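You operate a simulated robot arm through the tools that you are given. There is no shell and no other tool.

The job below is to be done with a simulated robot arm. You get a single attempt, and the scene is never put back.

## Task
Secure the root gap, then hang the blue gauge back in its holder.
Fine: free the cradle thumbscrew, slide the length stop to the cream spool's end, shut the cradle clamp, then draw the gauge; keep the gap as set. Set down upright: blue gauge.

It is judged by the outcome, as a careful person would: the job done as asked, and still so three seconds after it is handed in. It fails if anything else is knocked over, pushed out of place, dropped, spilled or broken.

## Robot
A 6-joint arm with a three-finger gripper, fixed in place. Base frame: the origin is on the floor under the middle of its stand, x ahead of it, y to its left, z up; the work surface is at about z = 880. Readings come in mm, degrees, newtons and seconds.
It reaches about 1213 mm from its shoulder. Its first joint turns from -166.0 to 166.0 degrees. Payload 4.89 kg.
Tool frame: the origin (TCP) lies between the finger pads and is the grasp point; the fingertips stand 30 mm ahead of it; z points along the fingers, y is the line along which they close. The gripper opens to 164 mm; its body begins 125 mm behind the TCP.
Orientation is that of the tool frame in the base frame, as a unit quaternion [x, y, z, w]. With the fingers straight down and closing along the base's y, the tool's x points along the base's -x, its y along +y and its z along -z.

## Interface
- The arm moves only by the tool servo_tool. Its argument "increments" is one flat list of numbers, 7 for each row, row after row: the gripper command, from -1 (shut) to 1 (fully open), values between in proportion, then the shift along the tool's x, y, z in mm, then the turn, a rotation vector about the tool's x, y, z in degrees. In form: [claw, x, y, z, wx, wy, wz, claw, x, y, z, wx, wy, wz, ...]. A call has 1 to 20 rows; each row is the pose to reach, as a shift and turn from the pose commanded when the call began, along the tool's axes at that moment. Rows are played at 5 a second. More than 50 mm and 8.6 degrees between two rows, or a gripper value outside its range, and nothing of the call is played. Where a pose cannot be reached the arm comes as near as it can. A force on the tool above 90 N (or 10 N above the force at the start of the call, whichever is more), or a blocked arm, ends the call early, and 0.2 s more pass. Each finger travels about 108 mm/s and halts on what it meets, pressing with about 27 N; the grip force reading is that of the motor and also rises with nothing between the fingers. The clock runs only during rows and for 0.2 s after the last one: add rows that repeat a pose to give the fingers time. It gives the time, the measured TCP pose, the force on the tool (base axes), the opening and the grip force at its end, in the units of the frame above (readings bear some noise), with the torque about the TCP (base axes, N m) and any sound that the robot's microphone picked up.
- Cameras (640 x 400 px; columns grow to the right, rows downward): "scene" is fixed at [220.7, 650.8, 1644.9]; the picture's right is [-0.12, -0.99, 0.00], its down [-0.81, 0.10, -0.58] and it looks along [0.58, -0.07, -0.81] (base axes); focal length 316 px, centre (320, 200). "wrist" rides on the gripper at [76, -2, -152] in the tool frame; the picture's right is [0.02, 1.00, 0.00], its down [-0.88, 0.02, -0.47] and it looks along [-0.47, 0.01, 0.88] (tool axes); focal length 247 px, centre (320, 200). There is no depth. A picture from a camera that has moved, and an enlarged one, comes with that camera's place and axes in the base frame and with its lens.
- snapshot(camera): a new picture of that camera. The clock stands still meanwhile.
- move_column(by): moves the trunk up (or, below 0, down) by that many mm; the arm rides with it, the base frame stays. It gives what a move gives, with no picture.
- inspect(camera, box): a new picture of the part [left, top, right, bottom] of that camera's present view, enlarged. The clock stands still meanwhile.
- finish_job(): hands the job in; it is judged then, once.

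Places have to be worked out from the pictures, the camera data and where the tool is seen. Open the gripper and draw the arm clear of the work before you hand the job in, unless the task says otherwise.

The tools are called after "Emit:" as a command line: name --argument value ..., lists and objects as JSON in quotes. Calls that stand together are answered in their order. servo_tool: Moves the arm, as the interface text tells. Its arguments: {"type":"object","properties":{"increments":{"type":"array"}},"required":["increments"]} The other tools are called the same way: move_column (by) moves the trunk up or down; snapshot (camera) takes a picture; inspect (camera, box) takes an enlarged picture of a part of a camera's view; finish_job () hands the job in.

At the start:

```text
time: 0.0
ee_pos: [457.6, 433.2, 1283.4]
tool_rot: [0.0, 1.0, 0.0, 0.0]
force: [-0.3, 0.1, 0.7]
torque: [0.01, -0.01, 0.0]
finger_gap: 164.4
gripper_force: 0.1
trunk travel left (down, up): [-175.0, 215.0]
```

scene: 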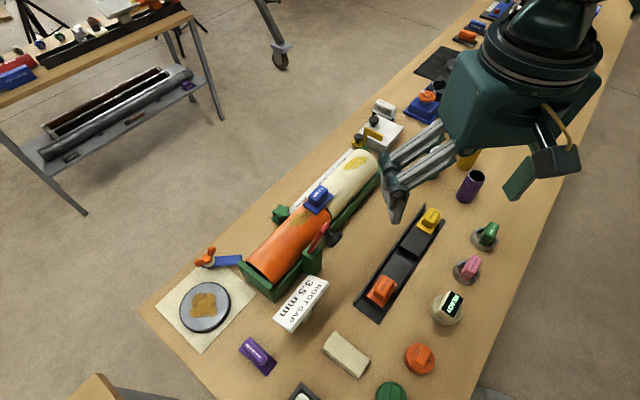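
wrist: 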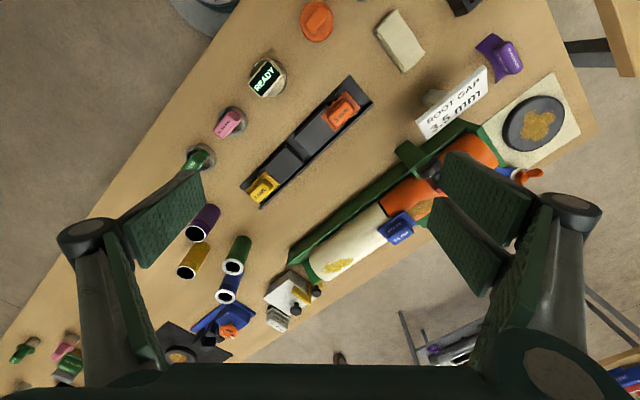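

I begin by looking closer at the cradle, the gauge and the holder before moving anything.

Emit:
inspect --camera "scene" --box '[230, 140, 400, 246]'

Emit:
inspect --camera "scene" --box '[150, 220, 350, 345]'

Emit:
inspect --camera "scene" --box '[320, 80, 448, 160]'

Emit:
inspect --camera "scene" --box '[340, 190, 500, 290]'

```text
3.76 times, centred on (315, 193) of scene
camera zoom: at [220.7, 650.8, 1644.9], right [-0.12, -0.99, 0.0], down [-0.81, 0.1, -0.58], along [0.58, -0.07, -0.81], focal length 1190 px, centre (339, 226)
```

zoom: 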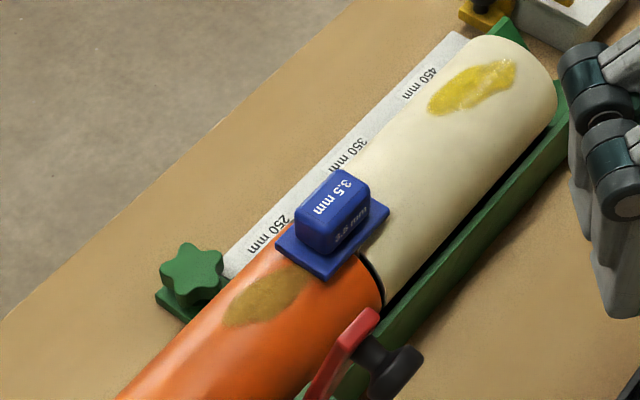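

```text
3.20 times, centred on (250, 282) of scene
camera zoom: at [220.7, 650.8, 1644.9], right [-0.12, -0.99, 0.0], down [-0.81, 0.1, -0.58], along [0.58, -0.07, -0.81], focal length 1011 px, centre (544, -64)
```

zoom: 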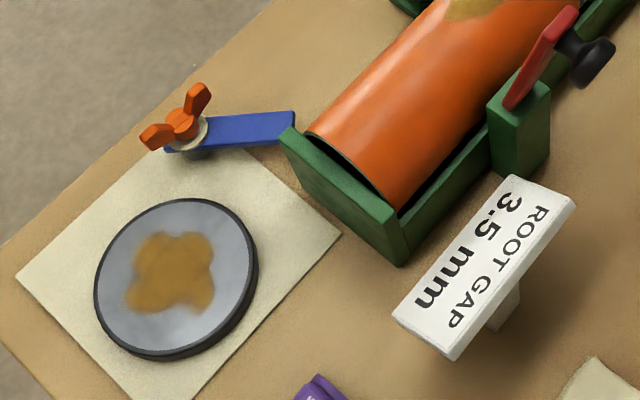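

```text
5.00 times, centred on (384, 120) of scene
camera zoom: at [220.7, 650.8, 1644.9], right [-0.12, -0.99, 0.0], down [-0.81, 0.1, -0.58], along [0.58, -0.07, -0.81], focal length 1580 px, centre (0, 600)
```

zoom: 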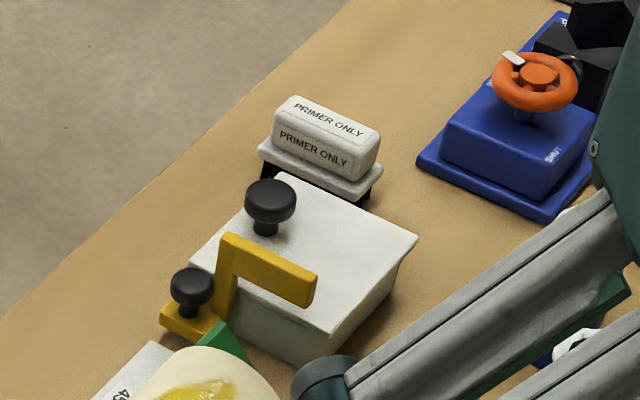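

```text
4.00 times, centred on (420, 240) of scene
camera zoom: at [220.7, 650.8, 1644.9], right [-0.12, -0.99, 0.0], down [-0.81, 0.1, -0.58], along [0.58, -0.07, -0.81], focal length 1264 px, centre (-80, 40)
```

zoom: 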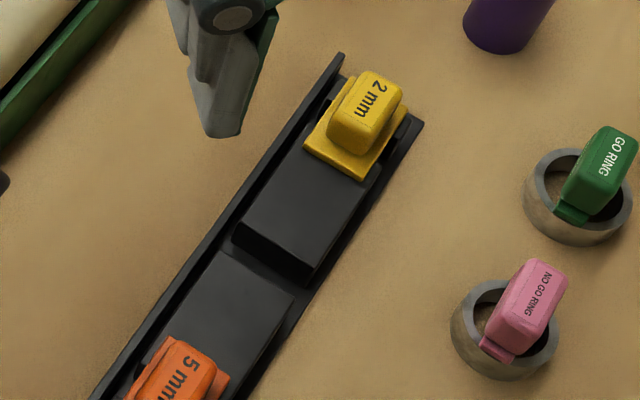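

The wrist view shows the holder tray and the far end of the cradle. I enlarge these parts to understand the holder, stop and clamp.

Emit:
inspect --camera "wrist" --box '[230, 70, 390, 220]'

Emit:
inspect --camera "wrist" --box '[380, 80, 600, 260]'

Emit:
inspect --camera "wrist" --box '[180, 220, 420, 370]'

```text
2.67 times, centred on (310, 145) of wrist
camera zoom: at [380.6, 432.4, 1435.5], right [-0.02, 1.0, 0.0], down [0.88, 0.02, 0.47], along [0.47, 0.01, -0.88], focal length 659 px, centre (347, 347)
```

zoom: 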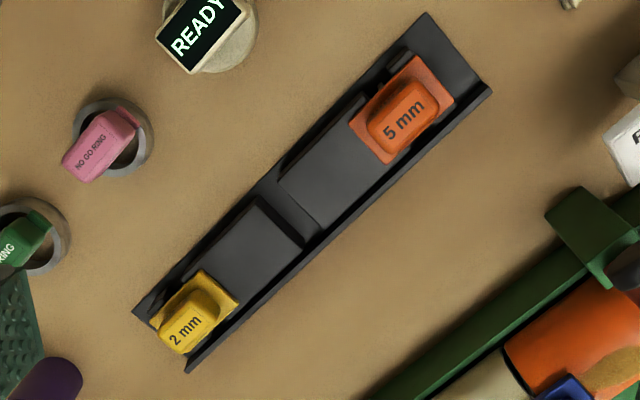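

```text
2.22 times, centred on (490, 170) of wrist
camera zoom: at [380.6, 432.4, 1435.5], right [-0.02, 1.0, 0.0], down [0.88, 0.02, 0.47], along [0.47, 0.01, -0.88], focal length 549 px, centre (-58, 267)
```

zoom: 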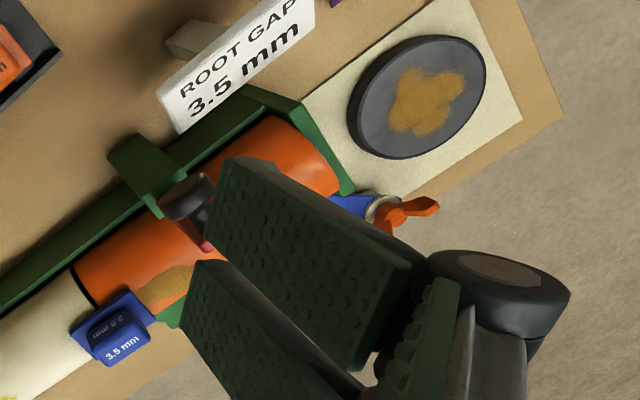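

```text
2.67 times, centred on (300, 295) of wrist
camera zoom: at [380.6, 432.4, 1435.5], right [-0.02, 1.0, 0.0], down [0.88, 0.02, 0.47], along [0.47, 0.01, -0.88], focal length 659 px, centre (373, -53)
```

zoom: 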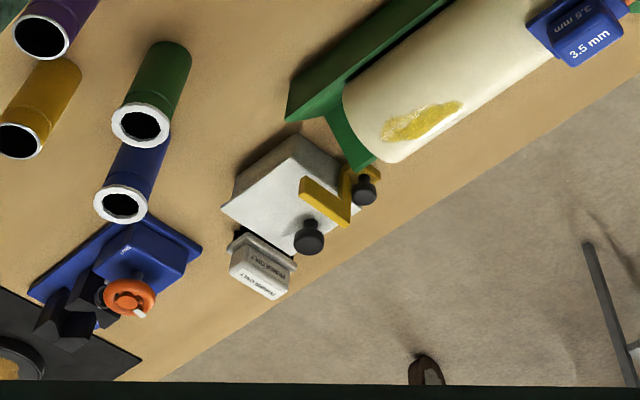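

The holder tray seems to have a free gap between the 2 mm and 5 mm gauges near (540, 393). I lower the wrist camera towards it for a closer look.

Emit:
servo_tool --increments '[1, 1, -8, 45, 0, 0, 0, 1, 2, -16, 90, 0, 0, 0, 1, 4, -24, 135, 0, 0, 0, 1, 5, -32, 180, 0, 0, 0, 1, 6, -38, 210, 0, 0, 0, 1, 6, -38, 210, 0, 0, 0]'

Emit:
snapshot --camera "wrist"

Emit:
snapshot --camera "scene"

```text
time: 1.4
ee_pos: [453.0, 396.2, 1071.0]
tool_rot: [0.0, 1.0, 0.001, 0.001]
force: [-0.5, -0.4, 0.1]
torque: [-0.03, 0.04, -0.01]
finger_gap: 164.0
gripper_force: 0.2
trunk travel left (down, up): [-175.0, 215.0]
```

```text
taken
camera wrist: at [375.1, 395.3, 1222.9], right [-0.02, 1.0, 0.0], down [0.88, 0.02, 0.47], along [0.47, 0.01, -0.88], focal length 247 px, centre (320, 200)
```

wrist: 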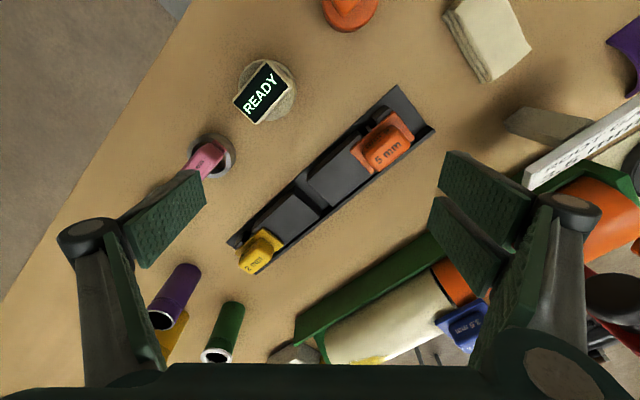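

```text
taken
```

scene: 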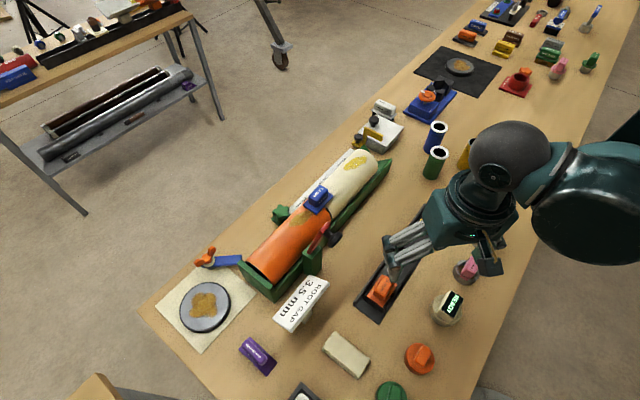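

The scene camera now has a clear view of the cradle. I enlarge the tray in the wrist view and the cradle parts in the scene view.

Emit:
inspect --camera "wrist" --box '[220, 75, 444, 285]'

Emit:
inspect --camera "scene" --box '[336, 95, 416, 145]'

Emit:
inspect --camera "scene" --box '[260, 180, 356, 240]'

Emit:
inspect --camera "scene" --box '[290, 210, 386, 270]'

Emit:
inspect --camera "scene" --box '[320, 130, 416, 190]'

```text
1.90 times, centred on (332, 180) of wrist
camera zoom: at [375.1, 395.3, 1222.9], right [-0.02, 1.0, 0.0], down [0.88, 0.02, 0.47], along [0.47, 0.01, -0.88], focal length 470 px, centre (297, 238)
```

zoom: 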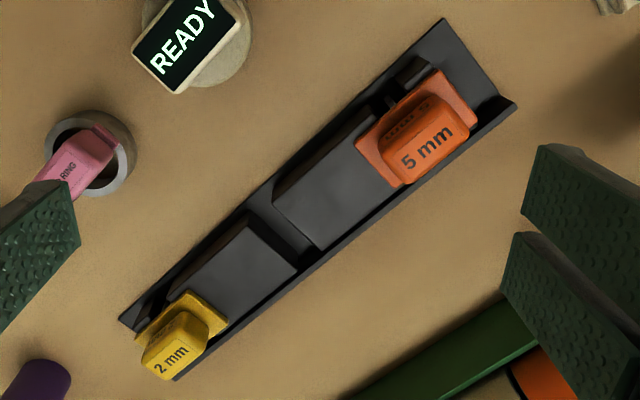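

```text
8.00 times, centred on (376, 120) of scene
camera zoom: at [220.7, 650.8, 1644.9], right [-0.12, -0.99, 0.0], down [-0.81, 0.1, -0.58], along [0.58, -0.07, -0.81], focal length 2528 px, centre (-128, 840)
```

zoom: 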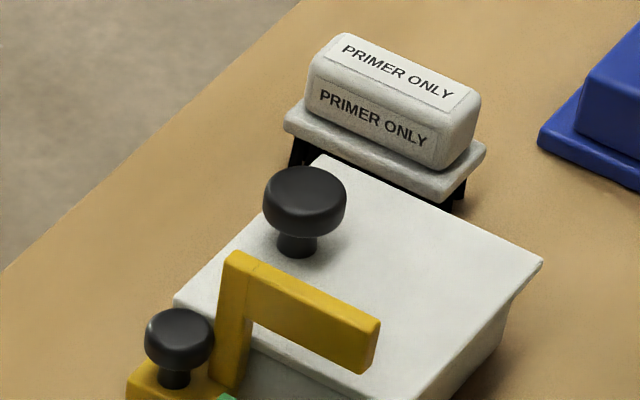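

```text
6.67 times, centred on (308, 210) of scene
camera zoom: at [220.7, 650.8, 1644.9], right [-0.12, -0.99, 0.0], down [-0.81, 0.1, -0.58], along [0.58, -0.07, -0.81], focal length 2106 px, centre (400, 133)
```

zoom: 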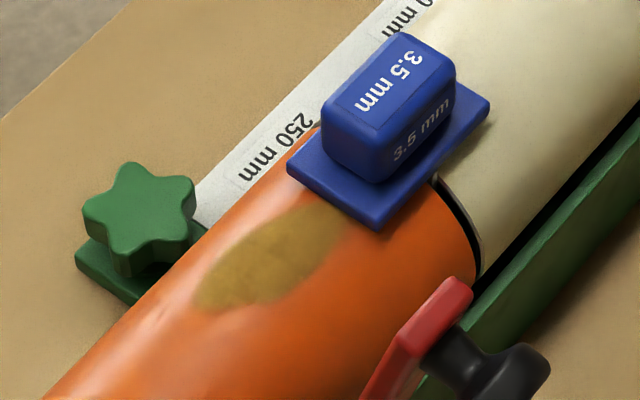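

```text
6.67 times, centred on (338, 240) of scene
camera zoom: at [220.7, 650.8, 1644.9], right [-0.12, -0.99, 0.0], down [-0.81, 0.1, -0.58], along [0.58, -0.07, -0.81], focal length 2106 px, centre (200, -67)
```

zoom: 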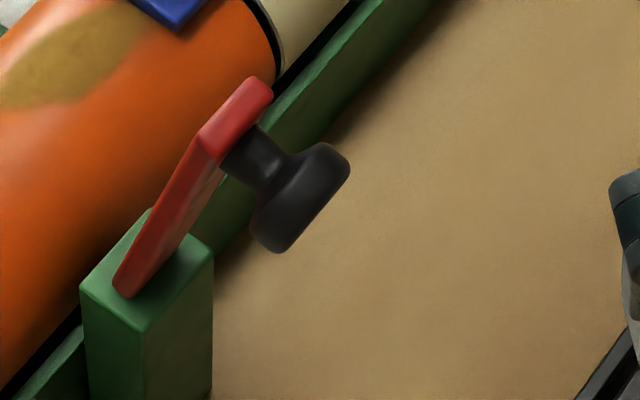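

```text
6.67 times, centred on (368, 160) of scene
camera zoom: at [220.7, 650.8, 1644.9], right [-0.12, -0.99, 0.0], down [-0.81, 0.1, -0.58], along [0.58, -0.07, -0.81], focal length 2106 px, centre (0, 467)
```

zoom: 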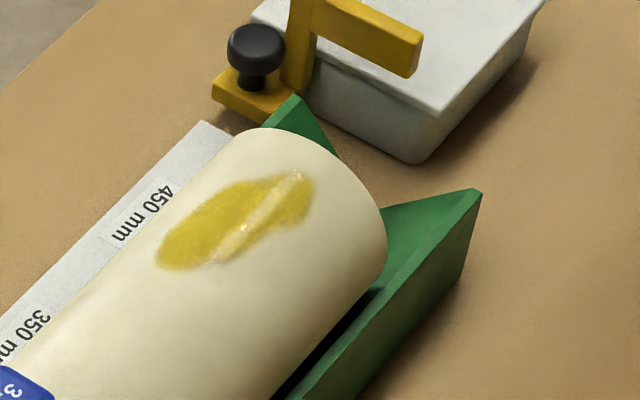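

The tray has black blocks with a free slot in the middle, beside a ruler-mounted yellow stop, green star knob and red clamp lever on the cradle. I rise and move over the cradle for a close view of clamp, knob and gauge.

Emit:
servo_tool --increments '[1, 0, 0, -45, 0, 0, 0, 1, -25, 35, -50, 0, 0, 0, 1, -50, 70, -50, 0, 0, 0, 1, -75, 105, -50, 0, 0, 0, 1, -100, 140, -50, 0, 0, 0, 1, -125, 175, -50, 0, 0, 0, 1, -148, 206, -50, 0, 0, 0, 1, -148, 206, -50, 0, 0, 0]'

Emit:
snapshot --camera "wrist"

```text
time: 3.2
ee_pos: [602.3, 602.7, 1120.7]
tool_rot: [-0.001, 1.0, 0.0, 0.0]
force: [1.2, 0.3, -0.4]
torque: [-0.05, 0.07, 0.01]
finger_gap: 164.0
gripper_force: 0.0
trunk travel left (down, up): [-175.0, 215.0]
```

```text
taken
camera wrist: at [525.0, 600.9, 1272.9], right [-0.02, 1.0, 0.0], down [0.88, 0.02, 0.47], along [0.47, 0.01, -0.88], focal length 247 px, centre (320, 200)
```

wrist: 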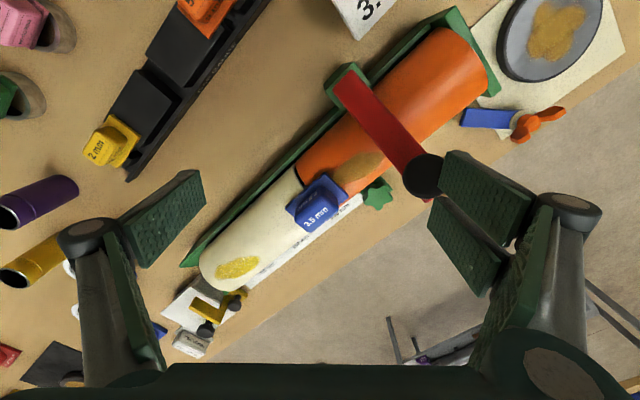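

The red lever appears to stand upright on its green post. I enlarge this wrist view at the lever, knob, gauge and stop.

Emit:
inspect --camera "wrist" --box '[290, 50, 450, 220]'

Emit:
inspect --camera "wrist" --box '[150, 160, 410, 360]'

Emit:
inspect --camera "wrist" --box '[80, 0, 280, 190]'

```text
2.35 times, centred on (370, 135) of wrist
camera zoom: at [525.0, 600.9, 1272.9], right [-0.02, 1.0, 0.0], down [0.88, 0.02, 0.47], along [0.47, 0.01, -0.88], focal length 581 px, centre (202, 353)
```

zoom: 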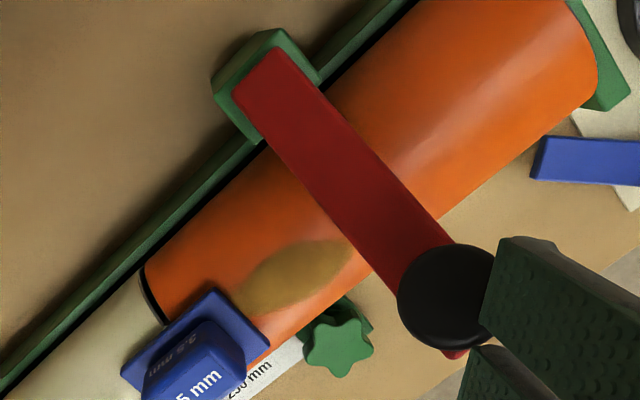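

```text
2.00 times, centred on (280, 260) of wrist
camera zoom: at [525.0, 600.9, 1272.9], right [-0.02, 1.0, 0.0], down [0.88, 0.02, 0.47], along [0.47, 0.01, -0.88], focal length 494 px, centre (400, 80)
```

zoom: 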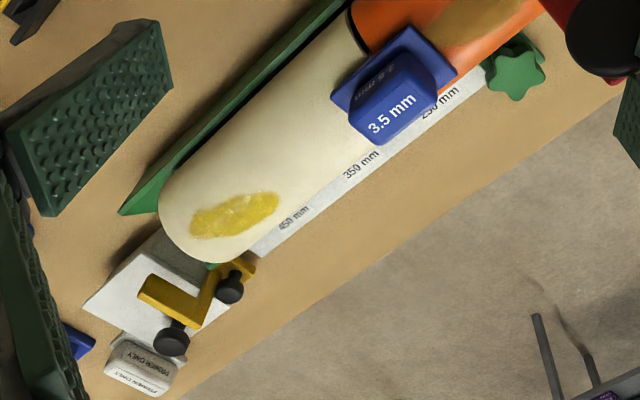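

```text
2.11 times, centred on (180, 95) of wrist
camera zoom: at [525.0, 600.9, 1272.9], right [-0.02, 1.0, 0.0], down [0.88, 0.02, 0.47], along [0.47, 0.01, -0.88], focal length 520 px, centre (615, 421)
```

zoom: 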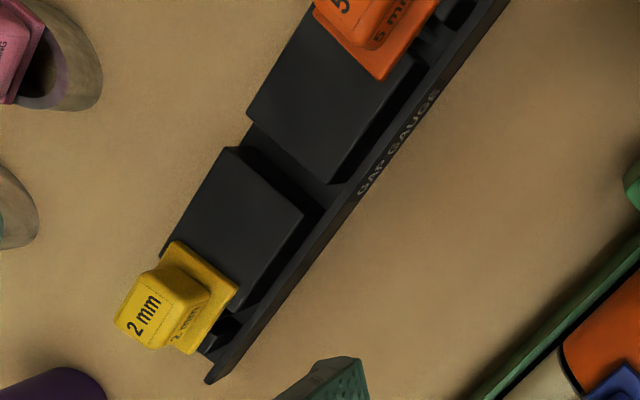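

The two views of the red lever do not triangulate well, so I check the scene view again to see whether the lever is where it was.

Emit:
snapshot --camera "scene"

Emit:
inspect --camera "scene" --box '[230, 180, 390, 280]'

```text
taken
```

scene: 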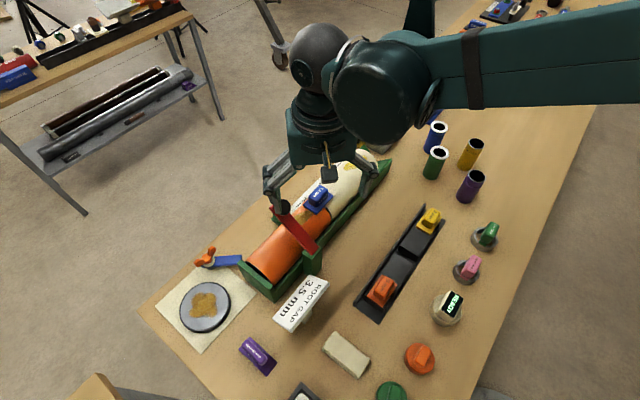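

```text
4.00 times, centred on (310, 230) of scene
camera zoom: at [220.7, 650.8, 1644.9], right [-0.12, -0.99, 0.0], down [-0.81, 0.1, -0.58], along [0.58, -0.07, -0.81], focal length 1264 px, centre (360, 80)
```

zoom: 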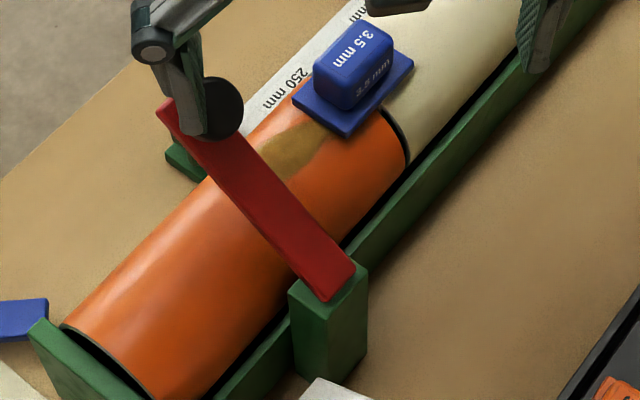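

My finger passed over the red lever and swung it across the orange spool; the lever was upright before. I lift straight up to clear it and then look at how it now stands.

Emit:
servo_tool --increments '[1, 0, 0, -20, 0, 0, 0, 1, 0, 0, -50, 0, 0, 0, 1, 0, 0, -90, 0, 0, 0, 1, 0, 0, -120, 0, 0, 0, 1, 0, 0, -120, 0, 0, 0]'

Emit:
snapshot --camera "wrist"

Emit:
inspect --camera "scene" --box '[230, 180, 390, 280]'

```text
time: 4.4
ee_pos: [600.1, 600.5, 1244.3]
tool_rot: [0.0, 1.0, 0.0, 0.001]
force: [-0.4, -1.2, -0.3]
torque: [0.0, -0.03, -0.01]
finger_gap: 164.1
gripper_force: 0.0
trunk travel left (down, up): [-175.0, 215.0]
```

```text
taken
camera wrist: at [522.5, 599.1, 1395.6], right [-0.02, 1.0, 0.0], down [0.88, 0.02, 0.47], along [0.47, 0.01, -0.88], focal length 247 px, centre (320, 200)
```

wrist: 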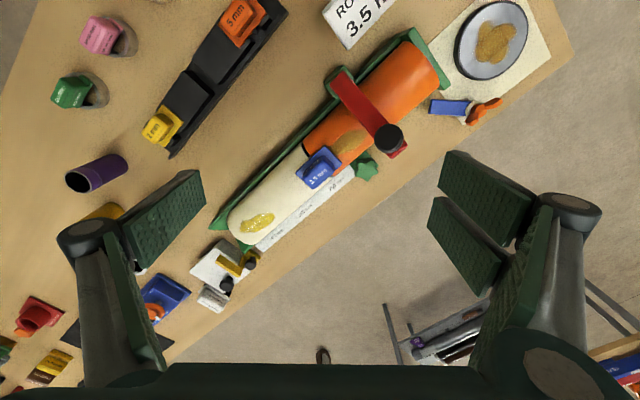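

```text
4.00 times, centred on (310, 230) of scene
camera zoom: at [220.7, 650.8, 1644.9], right [-0.12, -0.99, 0.0], down [-0.81, 0.1, -0.58], along [0.58, -0.07, -0.81], focal length 1264 px, centre (360, 80)
```

zoom: 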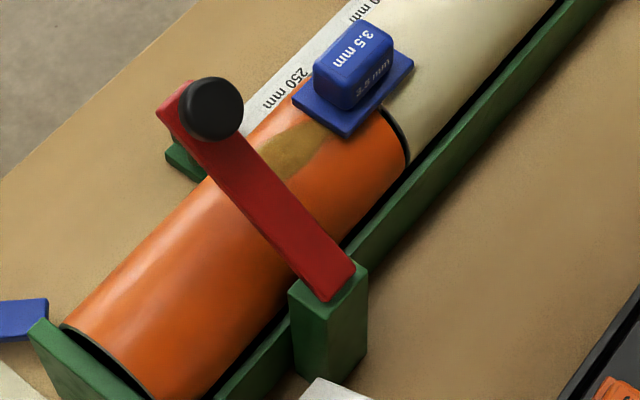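

The lever stays where it was left. I enlarge the wrist view to triangulate the lever and judge whether it is open or shut.

Emit:
inspect --camera "wrist" --box '[290, 20, 450, 190]'

Emit:
inspect --camera "wrist" --box '[180, 130, 380, 320]'

```text
2.35 times, centred on (370, 105) of wrist
camera zoom: at [522.5, 599.1, 1395.6], right [-0.02, 1.0, 0.0], down [0.88, 0.02, 0.47], along [0.47, 0.01, -0.88], focal length 581 px, centre (202, 424)
```

zoom: 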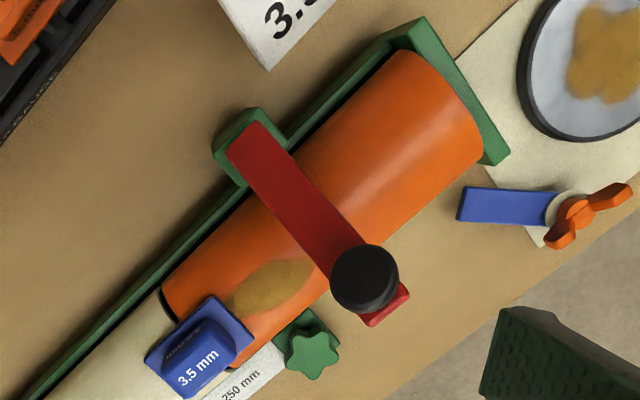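

```text
2.11 times, centred on (280, 225) of wrist
camera zoom: at [522.5, 599.1, 1395.6], right [-0.02, 1.0, 0.0], down [0.88, 0.02, 0.47], along [0.47, 0.01, -0.88], focal length 520 px, centre (404, 147)
```

zoom: 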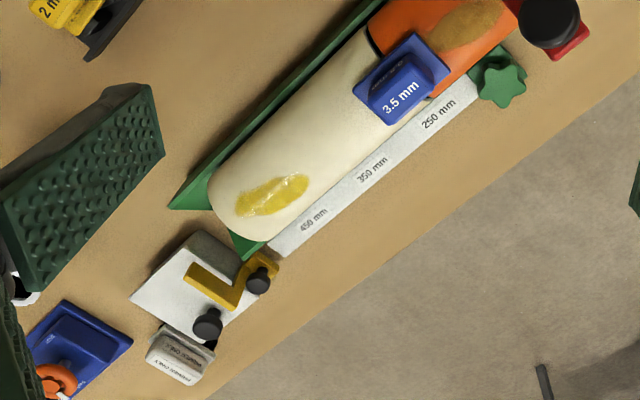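

The lever now sits at about 39° elevation, hinged near (534, 624, 1012) with its tip near (610, 701, 1100); it began at about 101°. I will swing it back open before starting, and first I turn the tool so its closing axis lies across the cradle.

Emit:
servo_tool --increments '[1, 0, 0, 0, 0, 0, 8.2, 1, 0, 0, 0, 0, 0, 16.4, 1, 0, 0, 0, 0, 0, 24.6, 1, 0, 0, 0, 0, 0, 32.8, 1, 0, 0, 0, 0, 0, 41.0, 1, 0, 0, 0, 0, 0, 49.2, 1, 0, 0, 0, 0, 0, 49.2]'

Emit:
snapshot --camera "wrist"

Emit:
snapshot --camera "scene"

```text
time: 6.0
ee_pos: [600.4, 601.5, 1243.9]
tool_rot: [0.416, 0.909, 0.0, 0.0]
force: [0.9, -0.1, -0.8]
torque: [0.0, -0.03, 0.01]
finger_gap: 164.2
gripper_force: 0.1
trunk travel left (down, up): [-175.0, 215.0]
```

```text
taken
camera wrist: at [547.6, 659.0, 1394.9], right [0.74, 0.67, 0.0], down [0.59, -0.65, 0.47], along [0.32, -0.35, -0.88], focal length 247 px, centre (320, 200)
```

wrist: 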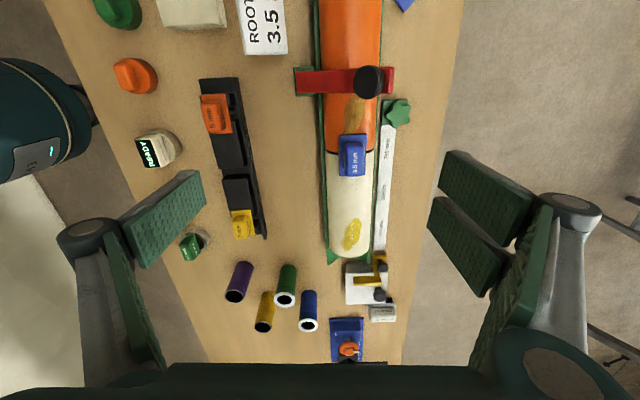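

```text
taken
```

scene: 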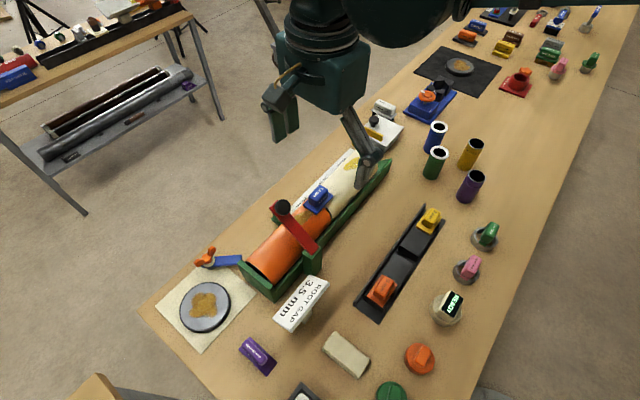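

The cradle axis heads about -44.6°, so I trim the yaw by -4.5° and bring the closing gripper above the far side of the lever, still high above everything.

Emit:
servo_tool --increments '[0.5, 18, 32, 0, 0, 0, -1.5, 0, 36, 64, 0, 0, 0, -3, -0.5, 54, 96, 0, 0, 0, -4.5, -1, 73, 128.7, 0, 0, 0, -4.5, -1, 73, 128.7, 0, 0, 0, -4.5, -1, 73, 128.7, 0, 0, 0, -4.5]'

Emit:
snapshot --camera "wrist"

Emit:
snapshot --camera "scene"

```text
time: 7.4
ee_pos: [650.2, 741.8, 1242.4]
tool_rot: [0.38, 0.925, 0.0, 0.0]
force: [0.5, 0.4, -0.5]
torque: [-0.08, 0.02, 0.0]
finger_gap: 0.0
gripper_force: 26.9
trunk travel left (down, up): [-175.0, 215.0]
```

```text
taken
camera wrist: at [593.6, 794.7, 1393.9], right [0.69, 0.73, 0.0], down [0.64, -0.61, 0.47], along [0.34, -0.33, -0.88], focal length 247 px, centre (320, 200)
```

wrist: 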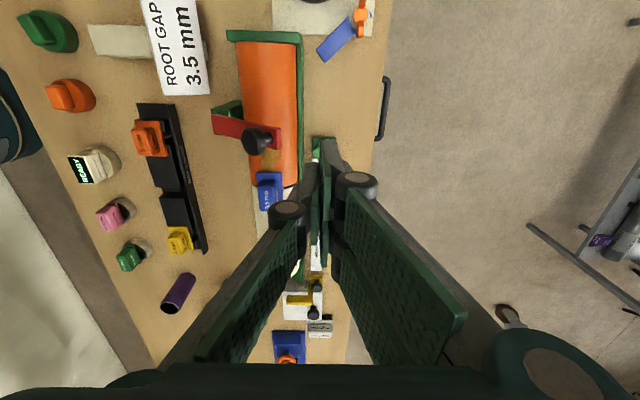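

```text
taken
```

scene: 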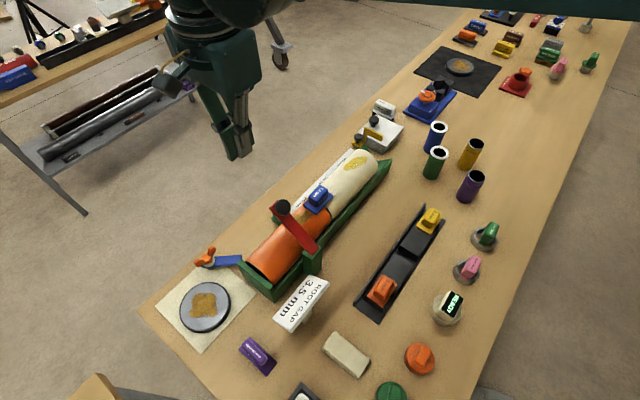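

The fingers are closed on the far side of the lever, about 57 mm beyond its tip. I lower them to fingertip height about 1065 there.

Emit:
servo_tool --increments '[-1, 0, 0, 45, 0, 0, 0, -1, 0, 0, 90, 0, 0, 0, -1, 0, 0, 130, 0, 0, 0, -1, 0, 0, 147, 0, 0, 0, -1, 0, 0, 147, 0, 0, 0]'

Emit:
inspect --camera "scene" --box '[190, 150, 350, 250]'

Emit:
snapshot --camera "wrist"

```text
time: 8.6
ee_pos: [650.4, 741.8, 1096.8]
tool_rot: [0.38, 0.925, 0.0, 0.0]
force: [0.1, -0.8, 0.4]
torque: [-0.01, 0.04, -0.03]
finger_gap: 0.0
gripper_force: 26.6
trunk travel left (down, up): [-175.0, 215.0]
```

```text
4.00 times, centred on (270, 200) of scene
camera zoom: at [220.7, 650.8, 1644.9], right [-0.12, -0.99, 0.0], down [-0.81, 0.1, -0.58], along [0.58, -0.07, -0.81], focal length 1264 px, centre (520, 200)
```

zoom: 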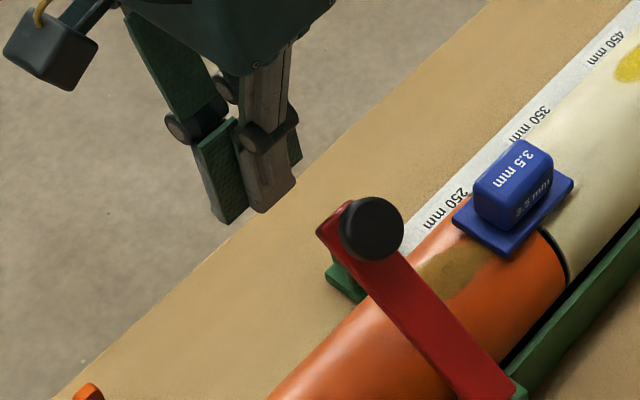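

```text
taken
camera wrist: at [594.2, 794.6, 1248.6], right [0.69, 0.73, 0.0], down [0.64, -0.61, 0.47], along [0.34, -0.33, -0.88], focal length 247 px, centre (320, 200)
```

wrist: 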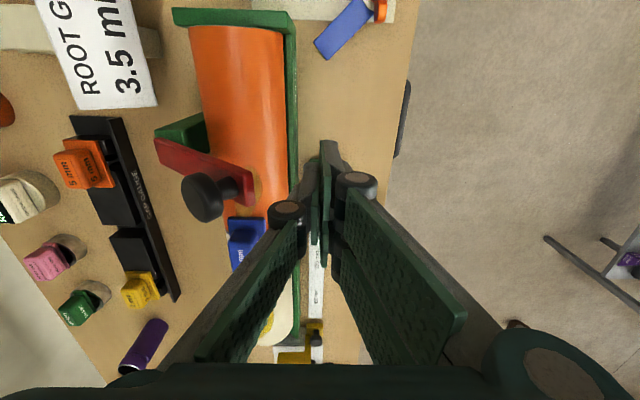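

The single finger faces the lever tip. I push slowly towards the lever's hinge side while rising a little, as a first half of reopening it.

Emit:
servo_tool --increments '[-1, 0, -15, 0, 0, 0, 0, -1, 0, -27, 0, 0, 0, 0, -1, 0, -37, -3, 0, 0, 0, -1, 0, -47, -7, 0, 0, 0, -1, 0, -57, -11, 0, 0, 0, -1, 0, -67, -15, 0, 0, 0, -1, 0, -77, -18, 0, 0, 0, -1, 0, -77, -18, 0, 0, 0]'

Emit:
inspect --camera "scene" --box '[210, 150, 370, 250]'

Emit:
snapshot --camera "wrist"

```text
time: 9.9
ee_pos: [608.3, 700.6, 1114.4]
tool_rot: [0.381, 0.925, 0.003, 0.001]
force: [14.7, 17.3, 27.0]
torque: [-0.37, 0.35, -0.02]
finger_gap: 0.0
gripper_force: 26.7
trunk travel left (down, up): [-175.0, 215.0]
stopped in row 6: the force on the tool passed its limit at 100 N (the readings are from after the stop); the commanded pose is now the measured one
```

```text
4.00 times, centred on (290, 200) of scene
camera zoom: at [220.7, 650.8, 1644.9], right [-0.12, -0.99, 0.0], down [-0.81, 0.1, -0.58], along [0.58, -0.07, -0.81], focal length 1264 px, centre (440, 200)
```

zoom: 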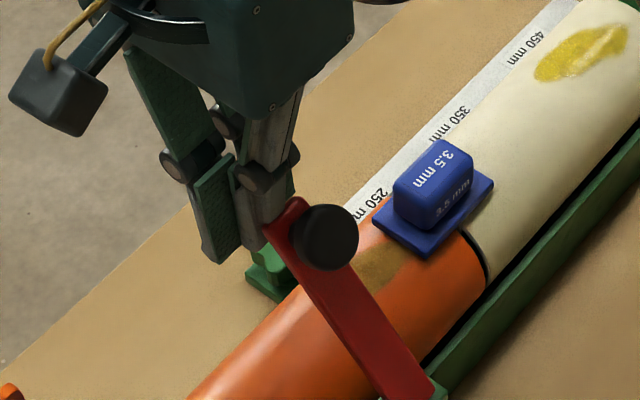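

```text
taken
camera wrist: at [552.0, 753.0, 1264.8], right [0.69, 0.73, 0.01], down [0.64, -0.61, 0.47], along [0.35, -0.32, -0.88], focal length 247 px, centre (320, 200)
```

wrist: 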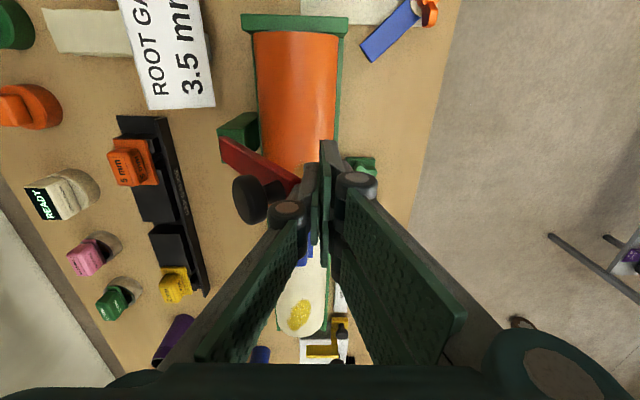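

The push jammed by friction because the lever tip rises along the finger (lever now near 52°). I follow the tip's arc instead, moving up and towards the hinge together.

Emit:
servo_tool --increments '[-1, 0, 0, -4, 0, 0, 0, -1, 0, -8.3, -10, 0, 0, 0, -1, 0, -16.5, -15, 0, 0, 0, -1, 0, -27.3, -21, 0, 0, 0, -1, 0, -38.5, -26, 0, 0, 0, -1, 0, -50, -30, 0, 0, 0, -1, 0, -62, -32, 0, 0, 0, -1, 0, -62, -32, 0, 0, 0]'

Emit:
inspect --camera "scene" --box '[210, 150, 370, 250]'

```text
time: 11.7
ee_pos: [563.8, 652.7, 1145.1]
tool_rot: [0.381, 0.925, 0.003, 0.001]
force: [-0.6, 0.0, 0.4]
torque: [0.02, -0.04, 0.01]
finger_gap: 0.0
gripper_force: 27.1
trunk travel left (down, up): [-175.0, 215.0]
```

```text
4.00 times, centred on (290, 200) of scene
camera zoom: at [220.7, 650.8, 1644.9], right [-0.12, -0.99, 0.0], down [-0.81, 0.1, -0.58], along [0.58, -0.07, -0.81], focal length 1264 px, centre (440, 200)
```

zoom: 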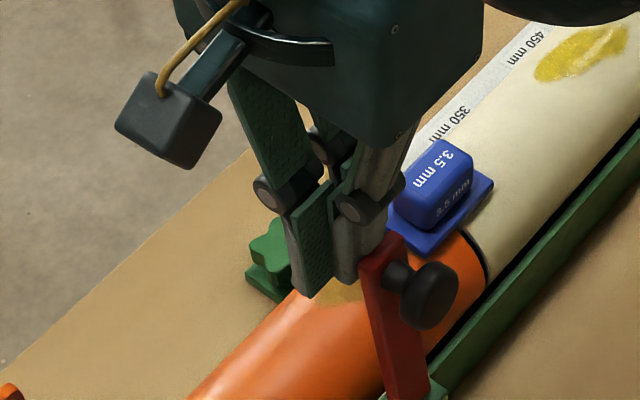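

The lever is now near 81° and holds by itself. I push on about 40 mm more to bring it back to its first lean.

Emit:
servo_tool --increments '[-1, 0, -10, 0, 0, 0, 0, -1, 0, -20, 0, 0, 0, 0, -1, 0, -30, 0, 0, 0, 0, -1, 0, -38, 0, 0, 0, 0, -1, 0, -38, 0, 0, 0, 0]'

Emit:
inspect --camera "scene" --box '[210, 150, 370, 250]'

```text
time: 12.9
ee_pos: [538.8, 627.0, 1144.7]
tool_rot: [0.38, 0.925, 0.003, 0.001]
force: [-0.7, -0.9, 0.2]
torque: [0.01, -0.02, -0.01]
finger_gap: 0.0
gripper_force: 26.7
trunk travel left (down, up): [-175.0, 215.0]
```

```text
4.00 times, centred on (290, 200) of scene
camera zoom: at [220.7, 650.8, 1644.9], right [-0.12, -0.99, 0.0], down [-0.81, 0.1, -0.58], along [0.58, -0.07, -0.81], focal length 1264 px, centre (440, 200)
```

zoom: 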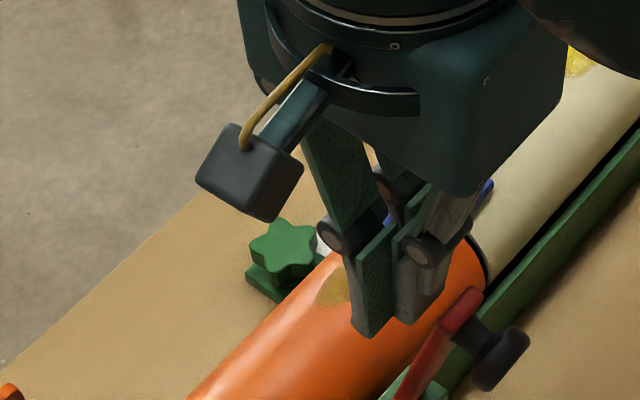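

The lever is back at its original lean. I back straight off towards the far side, open the gripper there and look closely at the green star knob.

Emit:
servo_tool --increments '[-1, 0, 30, 0, 0, 0, 0, -1, 0, 70, 0, 0, 0, 0, -1, 0, 115, 0, 0, 0, 0, 0, 0, 160, 0, 0, 0, 0, 1, 0, 160, 20, 0, 0, 0, 1, 0, 160, 60, 0, 0, 0, 1, 0, 160, 60, 0, 0, 0]'

Emit:
snapshot --camera "wrist"

Emit:
inspect --camera "wrist" --box '[220, 90, 460, 240]'

Emit:
inspect --camera "scene" --box '[230, 180, 390, 280]'

```text
time: 14.5
ee_pos: [649.5, 740.6, 1084.9]
tool_rot: [0.38, 0.925, 0.003, 0.001]
force: [0.8, -0.4, -0.8]
torque: [-0.01, 0.0, 0.0]
finger_gap: 164.1
gripper_force: 0.1
trunk travel left (down, up): [-175.0, 215.0]
```

```text
taken
camera wrist: at [593.4, 792.9, 1236.4], right [0.69, 0.73, 0.01], down [0.64, -0.61, 0.47], along [0.35, -0.32, -0.88], focal length 247 px, centre (320, 200)
```

wrist: 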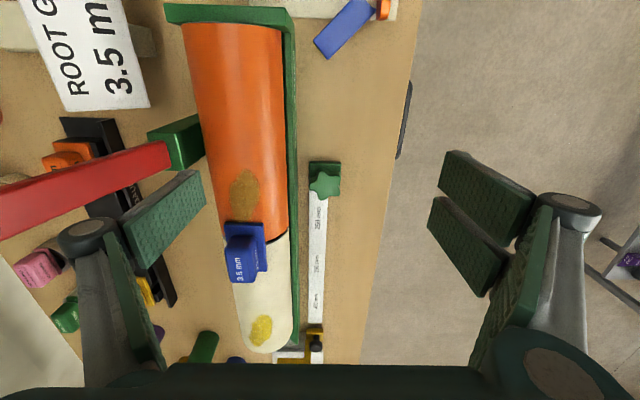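

```text
2.67 times, centred on (340, 165) of wrist
camera zoom: at [593.4, 792.9, 1236.4], right [0.69, 0.73, 0.01], down [0.64, -0.61, 0.47], along [0.35, -0.32, -0.88], focal length 659 px, centre (267, 293)
```

zoom: 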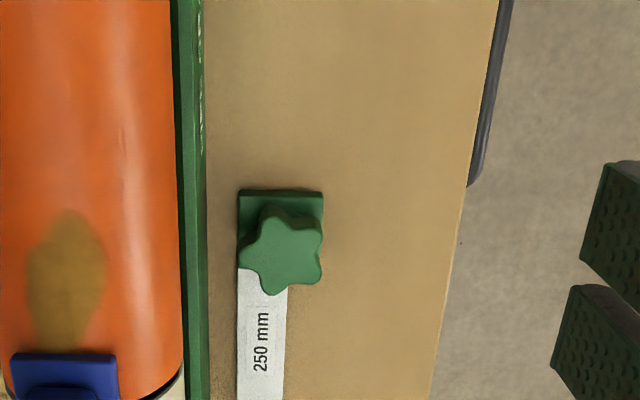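

```text
4.00 times, centred on (310, 230) of scene
camera zoom: at [220.7, 650.8, 1644.9], right [-0.12, -0.99, 0.0], down [-0.81, 0.1, -0.58], along [0.58, -0.07, -0.81], focal length 1264 px, centre (360, 80)
```

zoom: 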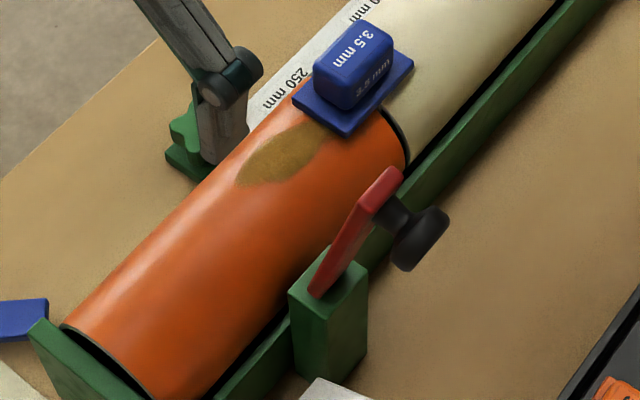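

The star knob lies near (698, 705, 935), with the cradle rail about 34 mm to its inner side. I turn the gripper so it closes along the cradle (starting 35° short, to leave room to turn the knob counter-clockwise), partly close it and come above the knob.

Emit:
servo_tool --increments '[0.6, -8.5, 1.2, 0, 0, 0, -7.86, 0.3, -17, 2.4, 0, 0, 0, -15.7, 0, -25.5, 3.6, 0, 0, 0, -23.6, -0.15, -34, 4.8, 0, 0, 0, -31.4, -0.15, -42.5, 6, 0, 0, 0, -39.3, -0.15, -51, 7.2, 0, 0, 0, -47.1, -0.15, -59.5, 8.3, 0, 0, 0, -55, -0.15, -59.5, 8.3, 0, 0, 0, -55]'

Emit:
snapshot --camera "wrist"

Emit:
inspect --camera "scene" --box '[230, 150, 390, 250]'

```text
time: 16.3
ee_pos: [699.0, 706.5, 1085.3]
tool_rot: [-0.091, 0.996, 0.002, 0.002]
force: [-0.5, 0.8, -0.7]
torque: [0.06, 0.01, 0.01]
finger_gap: 69.6
gripper_force: 0.1
trunk travel left (down, up): [-175.0, 215.0]
```

```text
taken
camera wrist: at [623.1, 691.4, 1236.2], right [-0.2, 0.98, 0.0], down [0.86, 0.18, 0.48], along [0.47, 0.1, -0.88], focal length 247 px, centre (320, 200)
```

wrist: 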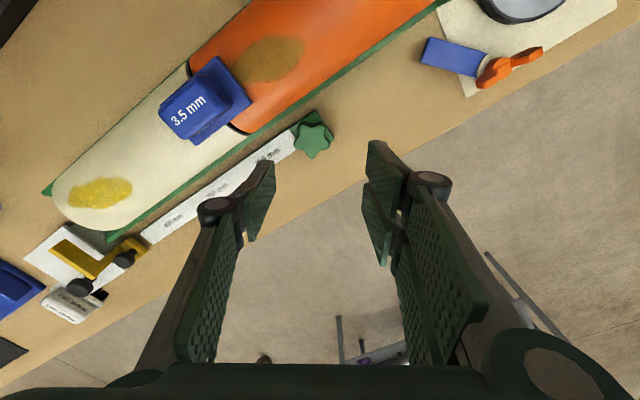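

```text
4.00 times, centred on (310, 200) of scene
camera zoom: at [220.7, 650.8, 1644.9], right [-0.12, -0.99, 0.0], down [-0.81, 0.1, -0.58], along [0.58, -0.07, -0.81], focal length 1264 px, centre (360, 200)
```

zoom: 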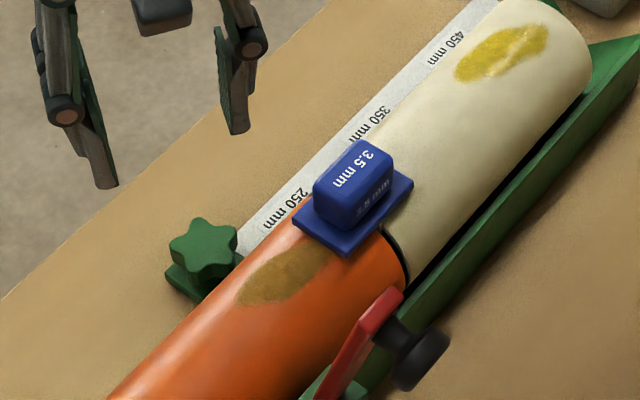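

The knob shows a few millimetres to the left of the tool axis, giving about (700, 699). Before going down I check the finger shapes and spacing in an enlarged view.

Emit:
inspect --camera "wrist" --box '[180, 110, 500, 310]'

Emit:
inspect --camera "scene" --box '[230, 130, 310, 180]'

Emit:
inspect --camera "wrist" --box '[270, 90, 366, 150]'

```text
2.00 times, centred on (340, 210) of wrist
camera zoom: at [623.1, 691.4, 1236.2], right [-0.2, 0.98, 0.0], down [0.86, 0.18, 0.48], along [0.47, 0.1, -0.88], focal length 494 px, centre (280, 180)
```

zoom: 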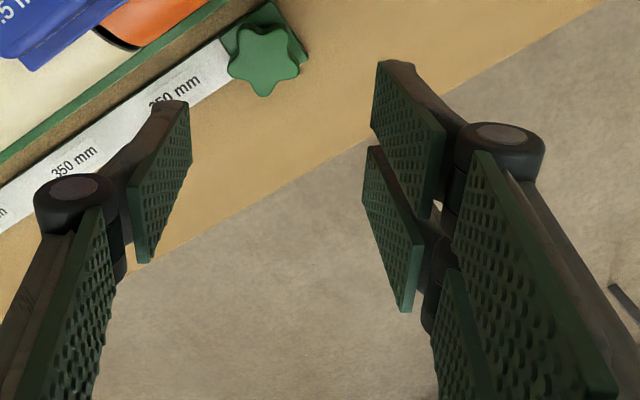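

```text
8.00 times, centred on (270, 155) of scene
camera zoom: at [220.7, 650.8, 1644.9], right [-0.12, -0.99, 0.0], down [-0.81, 0.1, -0.58], along [0.58, -0.07, -0.81], focal length 2528 px, centre (720, 560)
```

zoom: 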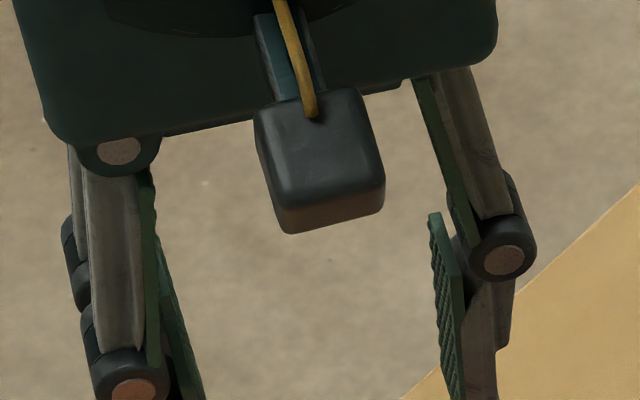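

```text
6.67 times, centred on (318, 120) of wrist
camera zoom: at [623.1, 691.4, 1236.2], right [-0.2, 0.98, 0.0], down [0.86, 0.18, 0.48], along [0.47, 0.1, -0.88], focal length 1646 px, centre (333, 733)
```

zoom: 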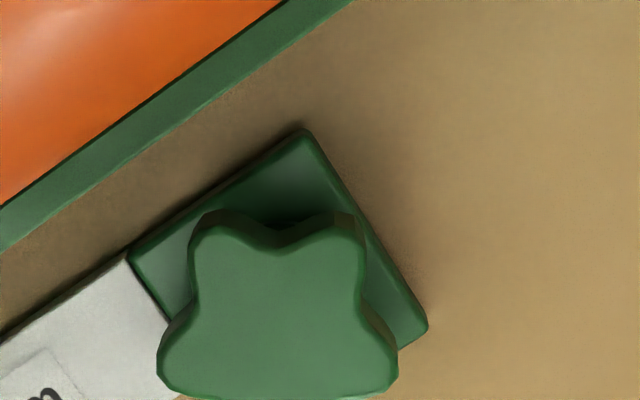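

Finger pads are about 26 mm wide with the pair spanning ±31 mm, so I lean the tool 20° outwards to keep clear of the rail and come to a pre-grasp pose 65 mm back from the star knob.

Emit:
servo_tool --increments '[-0.25, -9, -2.6, 28, 0, 6.7, 0, -0.25, -18, -5.2, 56, 0, 13.4, 0, -0.25, -27.6, -7.8, 84.3, 0, 20, 0, -0.25, -27.6, -7.8, 84.3, 0, 20, 0]'

Emit:
snapshot --camera "wrist"

Emit:
inspect --camera "scene" --box '[230, 150, 350, 225]'

```text
time: 17.3
ee_pos: [729.3, 703.6, 999.9]
tool_rot: [-0.089, 0.981, -0.014, -0.171]
force: [0.6, 0.9, -1.3]
torque: [-0.08, 0.15, 0.04]
finger_gap: 61.5
gripper_force: 0.1
trunk travel left (down, up): [-175.0, 215.0]
```

```text
taken
camera wrist: at [708.9, 698.3, 1169.0], right [-0.2, 0.98, 0.01], down [0.97, 0.2, 0.15], along [0.14, 0.04, -0.99], focal length 247 px, centre (320, 200)
```

wrist: 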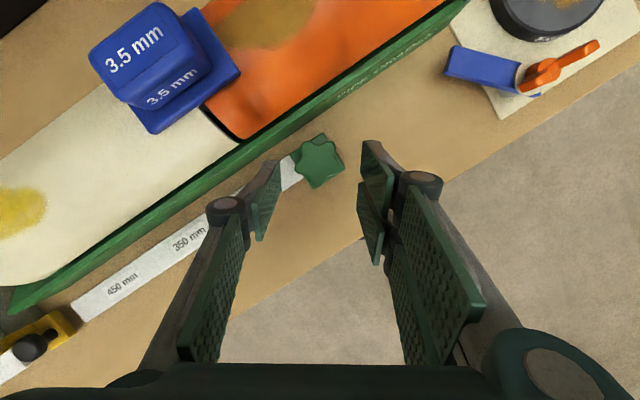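

```text
5.33 times, centred on (290, 188) of scene
camera zoom: at [220.7, 650.8, 1644.9], right [-0.12, -0.99, 0.0], down [-0.81, 0.1, -0.58], along [0.58, -0.07, -0.81], focal length 1685 px, centre (480, 267)
```

zoom: 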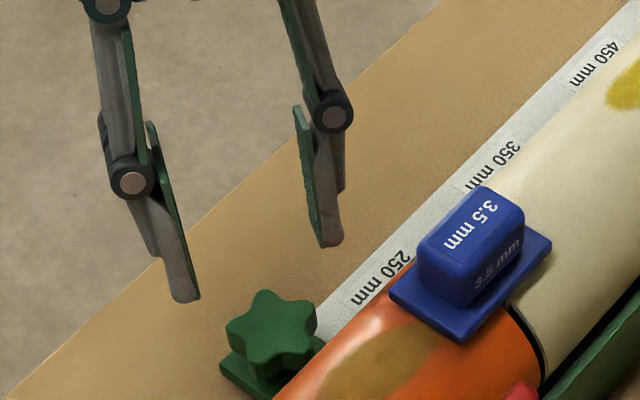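

The near-vertical view puts the star at about (707, 699.5) with its top near z 926, slightly lower and further out than I thought. I correct for that and go down along the tool axis so the pads straddle the star.

Emit:
servo_tool --increments '[-0.25, -7.4, 0, 20, 0, 0, 0, -0.25, -7.4, 0, 40, 0, 0, 0, -0.25, -7.4, 0, 58, 0, 0, 0, -0.25, -7.4, 0, 69.6, 0, 0, 0, -0.25, -7.4, 0, 69.6, 0, 0, 0]'

Emit:
snapshot --camera "wrist"

Emit:
inspect --camera "scene" --box '[230, 165, 326, 225]'

```text
time: 18.5
ee_pos: [710.4, 701.3, 933.3]
tool_rot: [-0.089, 0.981, -0.014, -0.171]
force: [0.8, -0.1, 0.3]
torque: [0.0, 0.01, 0.01]
finger_gap: 61.4
gripper_force: 0.1
trunk travel left (down, up): [-175.0, 215.0]
```

```text
taken
camera wrist: at [689.9, 695.8, 1101.1], right [-0.2, 0.98, 0.01], down [0.97, 0.2, 0.15], along [0.14, 0.04, -0.99], focal length 247 px, centre (320, 200)
```

wrist: 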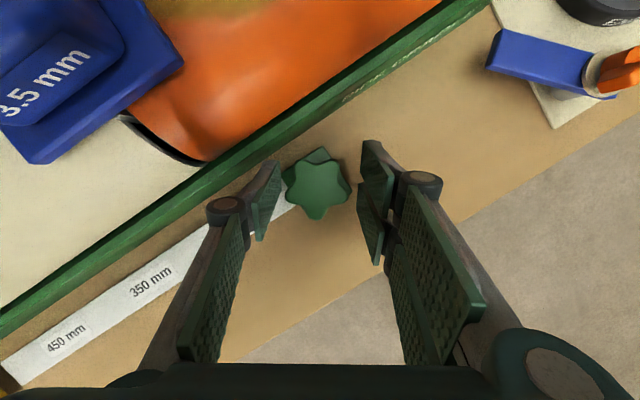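

```text
6.67 times, centred on (278, 195) of scene
camera zoom: at [220.7, 650.8, 1644.9], right [-0.12, -0.99, 0.0], down [-0.81, 0.1, -0.58], along [0.58, -0.07, -0.81], focal length 2106 px, centre (600, 233)
```

zoom: 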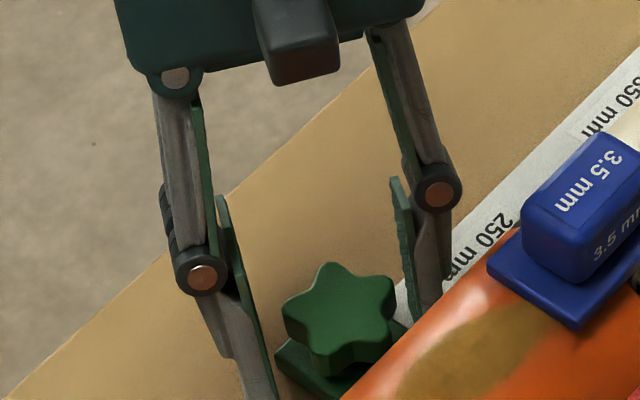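

The star sits between the pads with clearance on each side. I close on it.

Emit:
servo_tool --increments '[-0.6, 0, 0, 0, 0, 0, 0, -1, 0, 0, 0, 0, 0, 0, -1, 0, 0, 0, 0, 0, 0, -1, 0, 0, 0, 0, 0, 0]'

Emit:
snapshot --camera "wrist"

```text
time: 19.5
ee_pos: [711.1, 697.6, 934.0]
tool_rot: [-0.088, 0.981, -0.014, -0.171]
force: [-10.1, -52.1, -18.9]
torque: [-1.25, 0.35, 0.11]
finger_gap: 44.3
gripper_force: 45.0
trunk travel left (down, up): [-175.0, 215.0]
```

```text
taken
camera wrist: at [690.6, 693.6, 1101.4], right [-0.2, 0.98, 0.01], down [0.97, 0.19, 0.15], along [0.14, 0.04, -0.99], focal length 247 px, centre (320, 200)
```

wrist: 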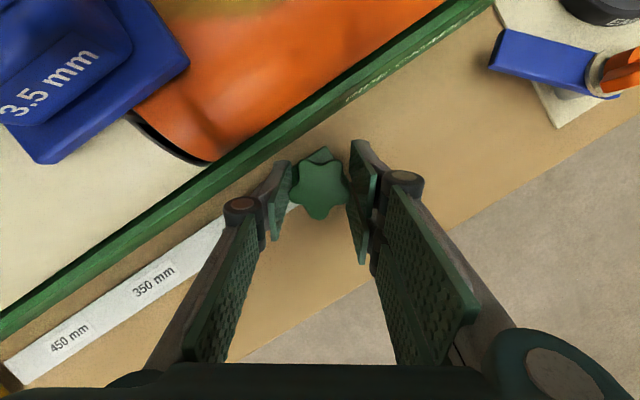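

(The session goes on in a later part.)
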